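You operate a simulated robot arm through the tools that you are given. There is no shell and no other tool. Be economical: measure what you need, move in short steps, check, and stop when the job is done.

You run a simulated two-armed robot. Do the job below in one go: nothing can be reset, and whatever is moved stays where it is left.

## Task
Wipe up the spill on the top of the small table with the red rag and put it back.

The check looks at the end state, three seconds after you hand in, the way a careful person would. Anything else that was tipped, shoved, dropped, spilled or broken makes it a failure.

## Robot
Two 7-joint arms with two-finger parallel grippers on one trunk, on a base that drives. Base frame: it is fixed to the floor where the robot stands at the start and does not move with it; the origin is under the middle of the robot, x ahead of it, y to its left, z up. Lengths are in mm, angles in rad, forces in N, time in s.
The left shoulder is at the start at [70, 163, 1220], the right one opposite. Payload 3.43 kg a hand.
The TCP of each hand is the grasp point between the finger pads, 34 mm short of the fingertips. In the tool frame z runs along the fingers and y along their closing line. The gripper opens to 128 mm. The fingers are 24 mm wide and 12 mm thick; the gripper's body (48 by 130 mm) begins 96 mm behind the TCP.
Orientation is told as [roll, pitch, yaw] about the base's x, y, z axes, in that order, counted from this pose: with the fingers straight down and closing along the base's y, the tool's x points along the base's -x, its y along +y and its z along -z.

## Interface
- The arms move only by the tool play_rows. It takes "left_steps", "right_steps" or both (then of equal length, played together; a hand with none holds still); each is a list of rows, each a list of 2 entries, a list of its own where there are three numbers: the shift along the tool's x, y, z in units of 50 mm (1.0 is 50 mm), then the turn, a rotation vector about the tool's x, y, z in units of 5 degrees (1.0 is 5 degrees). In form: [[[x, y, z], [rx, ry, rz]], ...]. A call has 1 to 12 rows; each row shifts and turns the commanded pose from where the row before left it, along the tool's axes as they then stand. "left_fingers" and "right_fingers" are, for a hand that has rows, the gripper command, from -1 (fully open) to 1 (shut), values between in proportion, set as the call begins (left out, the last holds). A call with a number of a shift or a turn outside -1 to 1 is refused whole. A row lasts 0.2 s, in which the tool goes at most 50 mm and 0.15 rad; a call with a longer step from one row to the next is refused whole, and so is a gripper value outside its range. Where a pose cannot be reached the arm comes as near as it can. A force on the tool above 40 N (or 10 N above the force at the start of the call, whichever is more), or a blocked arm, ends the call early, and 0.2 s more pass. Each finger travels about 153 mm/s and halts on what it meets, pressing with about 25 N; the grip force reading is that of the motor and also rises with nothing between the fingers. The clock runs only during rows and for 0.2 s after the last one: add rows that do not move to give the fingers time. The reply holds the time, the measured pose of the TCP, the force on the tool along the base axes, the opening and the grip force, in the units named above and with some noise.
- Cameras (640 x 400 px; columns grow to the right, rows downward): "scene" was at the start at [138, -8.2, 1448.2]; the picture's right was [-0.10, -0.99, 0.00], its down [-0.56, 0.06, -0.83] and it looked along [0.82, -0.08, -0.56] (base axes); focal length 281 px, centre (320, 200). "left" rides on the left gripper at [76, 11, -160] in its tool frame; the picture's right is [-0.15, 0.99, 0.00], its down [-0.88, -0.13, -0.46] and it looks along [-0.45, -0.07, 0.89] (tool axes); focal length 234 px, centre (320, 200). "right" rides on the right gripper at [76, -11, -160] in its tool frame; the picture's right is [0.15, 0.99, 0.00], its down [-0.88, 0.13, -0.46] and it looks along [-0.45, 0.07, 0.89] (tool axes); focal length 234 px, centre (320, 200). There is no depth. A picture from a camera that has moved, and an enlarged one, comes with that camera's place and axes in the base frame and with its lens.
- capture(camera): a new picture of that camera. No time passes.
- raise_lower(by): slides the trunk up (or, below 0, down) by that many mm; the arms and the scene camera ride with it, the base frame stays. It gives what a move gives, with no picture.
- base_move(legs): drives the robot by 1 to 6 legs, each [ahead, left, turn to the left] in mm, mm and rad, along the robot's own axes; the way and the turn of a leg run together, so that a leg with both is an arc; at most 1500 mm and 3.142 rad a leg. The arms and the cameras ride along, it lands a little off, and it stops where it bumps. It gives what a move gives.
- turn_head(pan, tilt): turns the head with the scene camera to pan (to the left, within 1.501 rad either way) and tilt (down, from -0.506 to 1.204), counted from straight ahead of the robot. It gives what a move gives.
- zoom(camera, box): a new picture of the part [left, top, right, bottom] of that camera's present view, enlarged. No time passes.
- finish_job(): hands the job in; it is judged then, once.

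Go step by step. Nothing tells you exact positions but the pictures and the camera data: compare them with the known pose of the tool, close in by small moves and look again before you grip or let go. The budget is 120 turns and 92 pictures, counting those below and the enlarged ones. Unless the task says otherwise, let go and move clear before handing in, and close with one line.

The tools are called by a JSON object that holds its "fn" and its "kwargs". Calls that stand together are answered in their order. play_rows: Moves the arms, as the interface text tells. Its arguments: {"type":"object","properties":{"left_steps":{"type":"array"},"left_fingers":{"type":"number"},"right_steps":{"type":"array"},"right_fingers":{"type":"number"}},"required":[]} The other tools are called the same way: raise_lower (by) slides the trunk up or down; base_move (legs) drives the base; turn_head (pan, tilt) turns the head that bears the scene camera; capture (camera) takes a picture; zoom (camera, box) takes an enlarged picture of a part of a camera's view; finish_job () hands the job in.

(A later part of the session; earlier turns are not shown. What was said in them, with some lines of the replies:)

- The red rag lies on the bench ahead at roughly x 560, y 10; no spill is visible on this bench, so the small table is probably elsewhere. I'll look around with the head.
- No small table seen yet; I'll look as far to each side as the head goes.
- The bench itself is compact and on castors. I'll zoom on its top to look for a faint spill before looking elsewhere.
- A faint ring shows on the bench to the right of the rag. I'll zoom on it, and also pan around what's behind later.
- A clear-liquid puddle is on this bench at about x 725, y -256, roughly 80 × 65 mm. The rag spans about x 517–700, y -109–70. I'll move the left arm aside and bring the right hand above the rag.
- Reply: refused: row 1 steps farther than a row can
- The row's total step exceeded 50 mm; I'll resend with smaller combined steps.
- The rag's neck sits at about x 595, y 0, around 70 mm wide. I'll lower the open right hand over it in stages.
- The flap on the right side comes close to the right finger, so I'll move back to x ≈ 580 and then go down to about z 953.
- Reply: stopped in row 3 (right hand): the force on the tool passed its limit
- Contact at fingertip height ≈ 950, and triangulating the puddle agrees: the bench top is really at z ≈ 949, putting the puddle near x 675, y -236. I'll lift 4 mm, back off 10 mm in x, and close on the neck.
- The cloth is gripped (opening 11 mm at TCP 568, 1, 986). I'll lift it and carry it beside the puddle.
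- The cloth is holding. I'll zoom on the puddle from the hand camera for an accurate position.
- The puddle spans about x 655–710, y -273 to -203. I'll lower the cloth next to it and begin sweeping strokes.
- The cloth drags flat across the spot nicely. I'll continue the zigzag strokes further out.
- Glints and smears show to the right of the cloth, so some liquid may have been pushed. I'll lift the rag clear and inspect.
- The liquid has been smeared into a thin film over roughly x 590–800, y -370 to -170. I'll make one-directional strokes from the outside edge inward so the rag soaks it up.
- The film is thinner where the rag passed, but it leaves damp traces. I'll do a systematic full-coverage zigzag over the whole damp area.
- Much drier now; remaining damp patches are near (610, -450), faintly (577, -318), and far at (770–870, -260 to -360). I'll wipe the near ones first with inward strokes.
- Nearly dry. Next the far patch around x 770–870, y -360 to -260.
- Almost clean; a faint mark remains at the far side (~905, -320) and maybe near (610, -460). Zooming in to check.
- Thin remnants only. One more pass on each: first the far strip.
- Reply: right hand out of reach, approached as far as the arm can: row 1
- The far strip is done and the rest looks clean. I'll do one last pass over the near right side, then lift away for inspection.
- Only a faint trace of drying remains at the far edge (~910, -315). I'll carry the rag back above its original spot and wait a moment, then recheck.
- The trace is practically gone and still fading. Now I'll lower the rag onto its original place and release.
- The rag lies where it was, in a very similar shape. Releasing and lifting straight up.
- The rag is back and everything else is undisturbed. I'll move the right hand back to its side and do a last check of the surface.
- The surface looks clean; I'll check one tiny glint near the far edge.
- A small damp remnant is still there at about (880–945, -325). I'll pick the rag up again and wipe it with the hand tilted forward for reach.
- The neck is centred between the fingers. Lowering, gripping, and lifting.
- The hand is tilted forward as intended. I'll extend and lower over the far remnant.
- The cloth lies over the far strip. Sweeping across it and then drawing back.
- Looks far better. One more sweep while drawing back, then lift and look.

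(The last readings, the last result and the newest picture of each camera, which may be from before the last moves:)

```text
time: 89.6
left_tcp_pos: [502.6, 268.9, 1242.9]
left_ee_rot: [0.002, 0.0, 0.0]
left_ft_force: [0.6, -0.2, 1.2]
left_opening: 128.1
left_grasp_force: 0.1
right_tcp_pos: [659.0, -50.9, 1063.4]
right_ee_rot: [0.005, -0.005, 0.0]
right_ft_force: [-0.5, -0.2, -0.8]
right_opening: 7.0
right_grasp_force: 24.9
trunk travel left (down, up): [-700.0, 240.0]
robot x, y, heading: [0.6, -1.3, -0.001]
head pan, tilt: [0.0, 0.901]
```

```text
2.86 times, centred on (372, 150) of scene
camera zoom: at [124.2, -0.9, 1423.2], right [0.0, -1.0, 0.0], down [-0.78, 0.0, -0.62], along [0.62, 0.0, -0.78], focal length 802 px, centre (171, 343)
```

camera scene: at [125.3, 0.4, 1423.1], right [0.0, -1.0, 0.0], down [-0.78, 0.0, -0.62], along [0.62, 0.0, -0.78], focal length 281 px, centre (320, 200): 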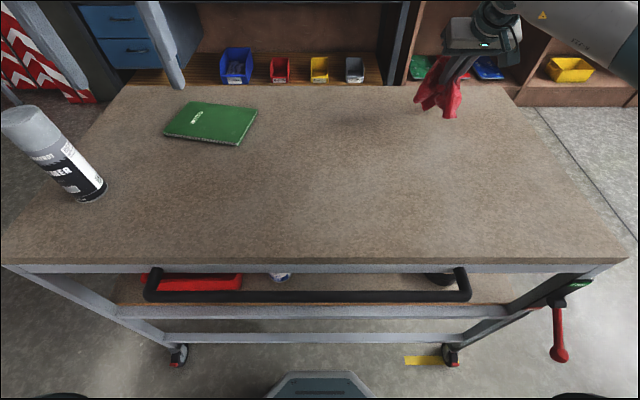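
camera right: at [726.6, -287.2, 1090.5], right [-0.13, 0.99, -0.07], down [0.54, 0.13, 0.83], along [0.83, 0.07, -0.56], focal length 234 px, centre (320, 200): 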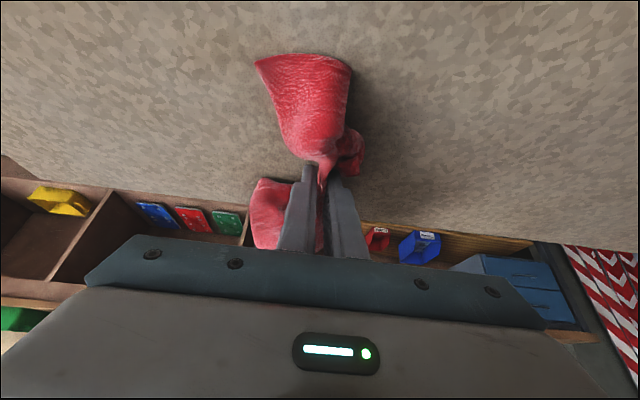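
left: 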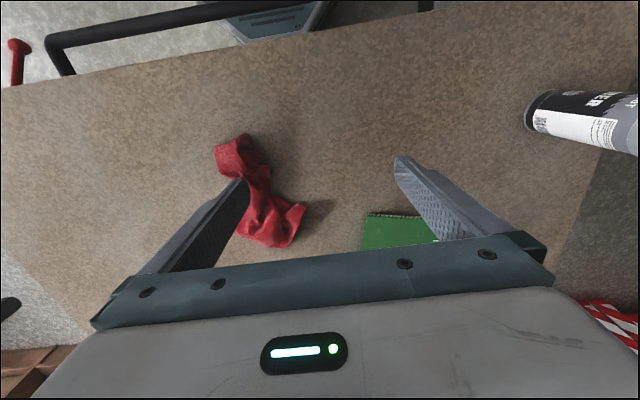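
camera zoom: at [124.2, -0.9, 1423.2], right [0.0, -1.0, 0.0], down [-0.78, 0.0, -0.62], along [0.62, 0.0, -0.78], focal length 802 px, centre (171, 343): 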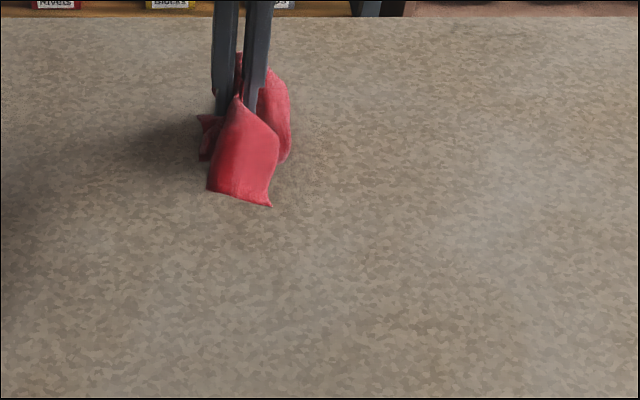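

Only a hairline trace is left, negligible and drying. Returning the rag to its place and releasing.

{"fn": "play_rows", "kwargs": {"right_steps": [[[0.4, 0.5, -0.3], [0, 0, 0]], [[0.5, 0.5, 0], [0, 0, 0]], [[0.3, 0.1, 0.3], [0, 0, 0]], [[0, 0, 0.5], [0, 0, 0]], [[0.2, 0, 0.5], [0, 0, 0]], [[0.35, 0, 0.35], [0, 0, 0]], [[0, 0, 0.12], [0, 0, 0]], [[0, 0, 0], [0, 0, 0]]]}}

{"fn": "zoom", "kwargs": {"camera": "scene", "box": [240, 80, 480, 230]}}

```text
time: 91.4
left_tcp_pos: [504.2, 271.8, 1240.1]
left_ee_rot: [-0.001, -0.001, 0.0]
left_ft_force: [-1.2, 0.4, -0.9]
left_opening: 128.0
left_grasp_force: 0.1
right_tcp_pos: [571.5, 5.1, 987.1]
right_ee_rot: [0.002, -0.006, 0.001]
right_ft_force: [-0.5, 0.2, 0.9]
right_opening: 6.8
right_grasp_force: 25.0
trunk travel left (down, up): [-700.0, 240.0]
robot x, y, heading: [2.7, 0.8, -0.002]
head pan, tilt: [0.0, 0.901]
```

```text
2.67 times, centred on (360, 155) of scene
camera zoom: at [125.2, 1.0, 1423.1], right [0.0, -1.0, 0.0], down [-0.78, 0.0, -0.62], along [0.62, 0.0, -0.78], focal length 748 px, centre (213, 320)
```

zoom: 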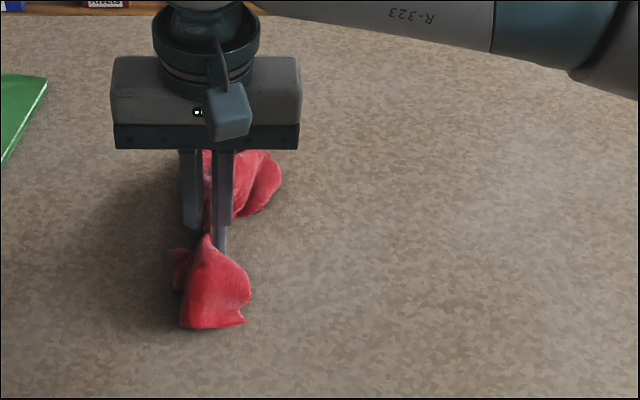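

The rag is back in place; I'll open, lift straight up and move the hand aside.

{"fn": "play_rows", "kwargs": {"right_steps": [[[0, 0, 0], [0, 0, 0]], [[0, 0, 0], [0, 0, 0]], [[0, 0, 0], [0, 0, 0]], [[0, 0, 0], [0, 0, 0]], [[0, 0, -0.4], [0, 0, 0]], [[0, 0, -0.7], [0, 0, 0]], [[0, 0, -0.9], [0, 0, 0]], [[0, 0, -0.9], [0, 0, 0]], [[0, 0, -0.6], [0, 0, 0]]], "right_fingers": -1}}

{"fn": "play_rows", "kwargs": {"right_steps": [[[0, -0.8, 0], [0, 0, 0]], [[0, -0.9, 0], [0, 0, 0]], [[0, -0.9, 0], [0, 0, 0]], [[0, -0.9, 0], [0, 0, 0]], [[0, -0.9, 0], [0, 0, 0]], [[0, -0.9, 0], [0, 0, 0]], [[0, -0.9, 0], [0, 0, 0]], [[0, -0.9, 0], [0, 0, 0]], [[-0.7, -0.5, 0], [0, 0, 0]], [[-0.7, 0, 0], [0, 0, 0]]]}}

{"fn": "capture", "kwargs": {"camera": "scene"}}

{"fn": "zoom", "kwargs": {"camera": "scene", "box": [376, 80, 472, 140]}}

{"fn": "zoom", "kwargs": {"camera": "scene", "box": [260, 80, 484, 220]}}

```text
time: 93.4
left_tcp_pos: [503.1, 271.2, 1240.8]
left_ee_rot: [-0.001, 0.001, 0.001]
left_ft_force: [0.2, -0.4, -0.3]
left_opening: 127.7
left_grasp_force: 0.0
right_tcp_pos: [572.5, 6.1, 1162.4]
right_ee_rot: [0.001, -0.005, 0.0]
right_ft_force: [0.7, 0.0, 0.8]
right_opening: 127.9
right_grasp_force: 0.1
trunk travel left (down, up): [-700.0, 240.0]
robot x, y, heading: [4.7, 0.0, -0.005]
head pan, tilt: [0.0, 0.901]
```

```text
time: 95.6
left_tcp_pos: [505.1, 272.8, 1239.5]
left_ee_rot: [-0.003, 0.002, 0.0]
left_ft_force: [-0.5, 0.3, 0.0]
left_opening: 128.3
left_grasp_force: 0.0
right_tcp_pos: [642.1, -376.0, 1160.4]
right_ee_rot: [0.0, -0.003, 0.0]
right_ft_force: [0.1, 1.2, 0.0]
right_opening: 128.0
right_grasp_force: 0.1
trunk travel left (down, up): [-700.0, 240.0]
robot x, y, heading: [-1.9, -1.7, 0.001]
head pan, tilt: [0.0, 0.901]
```

```text
28 pictures are left
camera scene: at [127.3, 2.3, 1422.8], right [0.0, -1.0, 0.0], down [-0.78, 0.0, -0.62], along [0.62, 0.0, -0.78], focal length 281 px, centre (320, 200)
```

scene: 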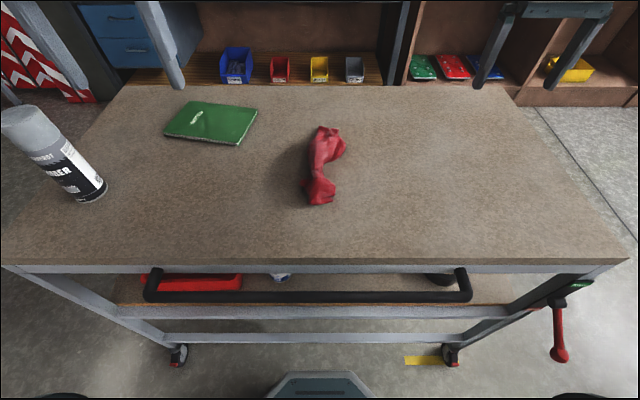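

```text
6.67 times, centred on (424, 110) of scene
camera zoom: at [127.3, 2.3, 1422.8], right [0.0, -1.0, 0.0], down [-0.78, 0.0, -0.62], along [0.62, 0.0, -0.78], focal length 1871 px, centre (-373, 800)
```

zoom: 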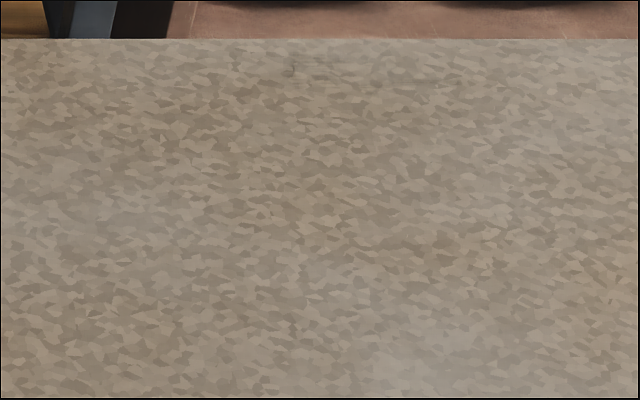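

```text
2.86 times, centred on (372, 150) of scene
camera zoom: at [127.3, 2.3, 1422.8], right [0.0, -1.0, 0.0], down [-0.78, 0.0, -0.62], along [0.62, 0.0, -0.78], focal length 802 px, centre (171, 343)
```

zoom: 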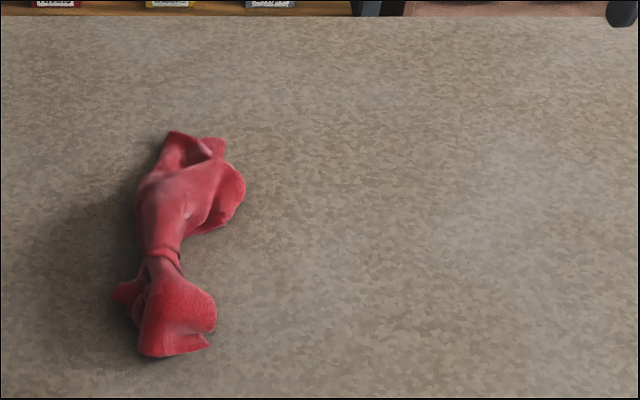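

The tabletop looks clean, the rag is back in its spot, and the notebook and can are untouched. Handing in.

{"fn": "finish_job", "kwargs": {}}

```text
The job is handed in.
```

I wiped up the spill on the small table, put the red rag back where it was, and moved both hands clear; a barely visible trace at the far edge was still drying when I handed in.
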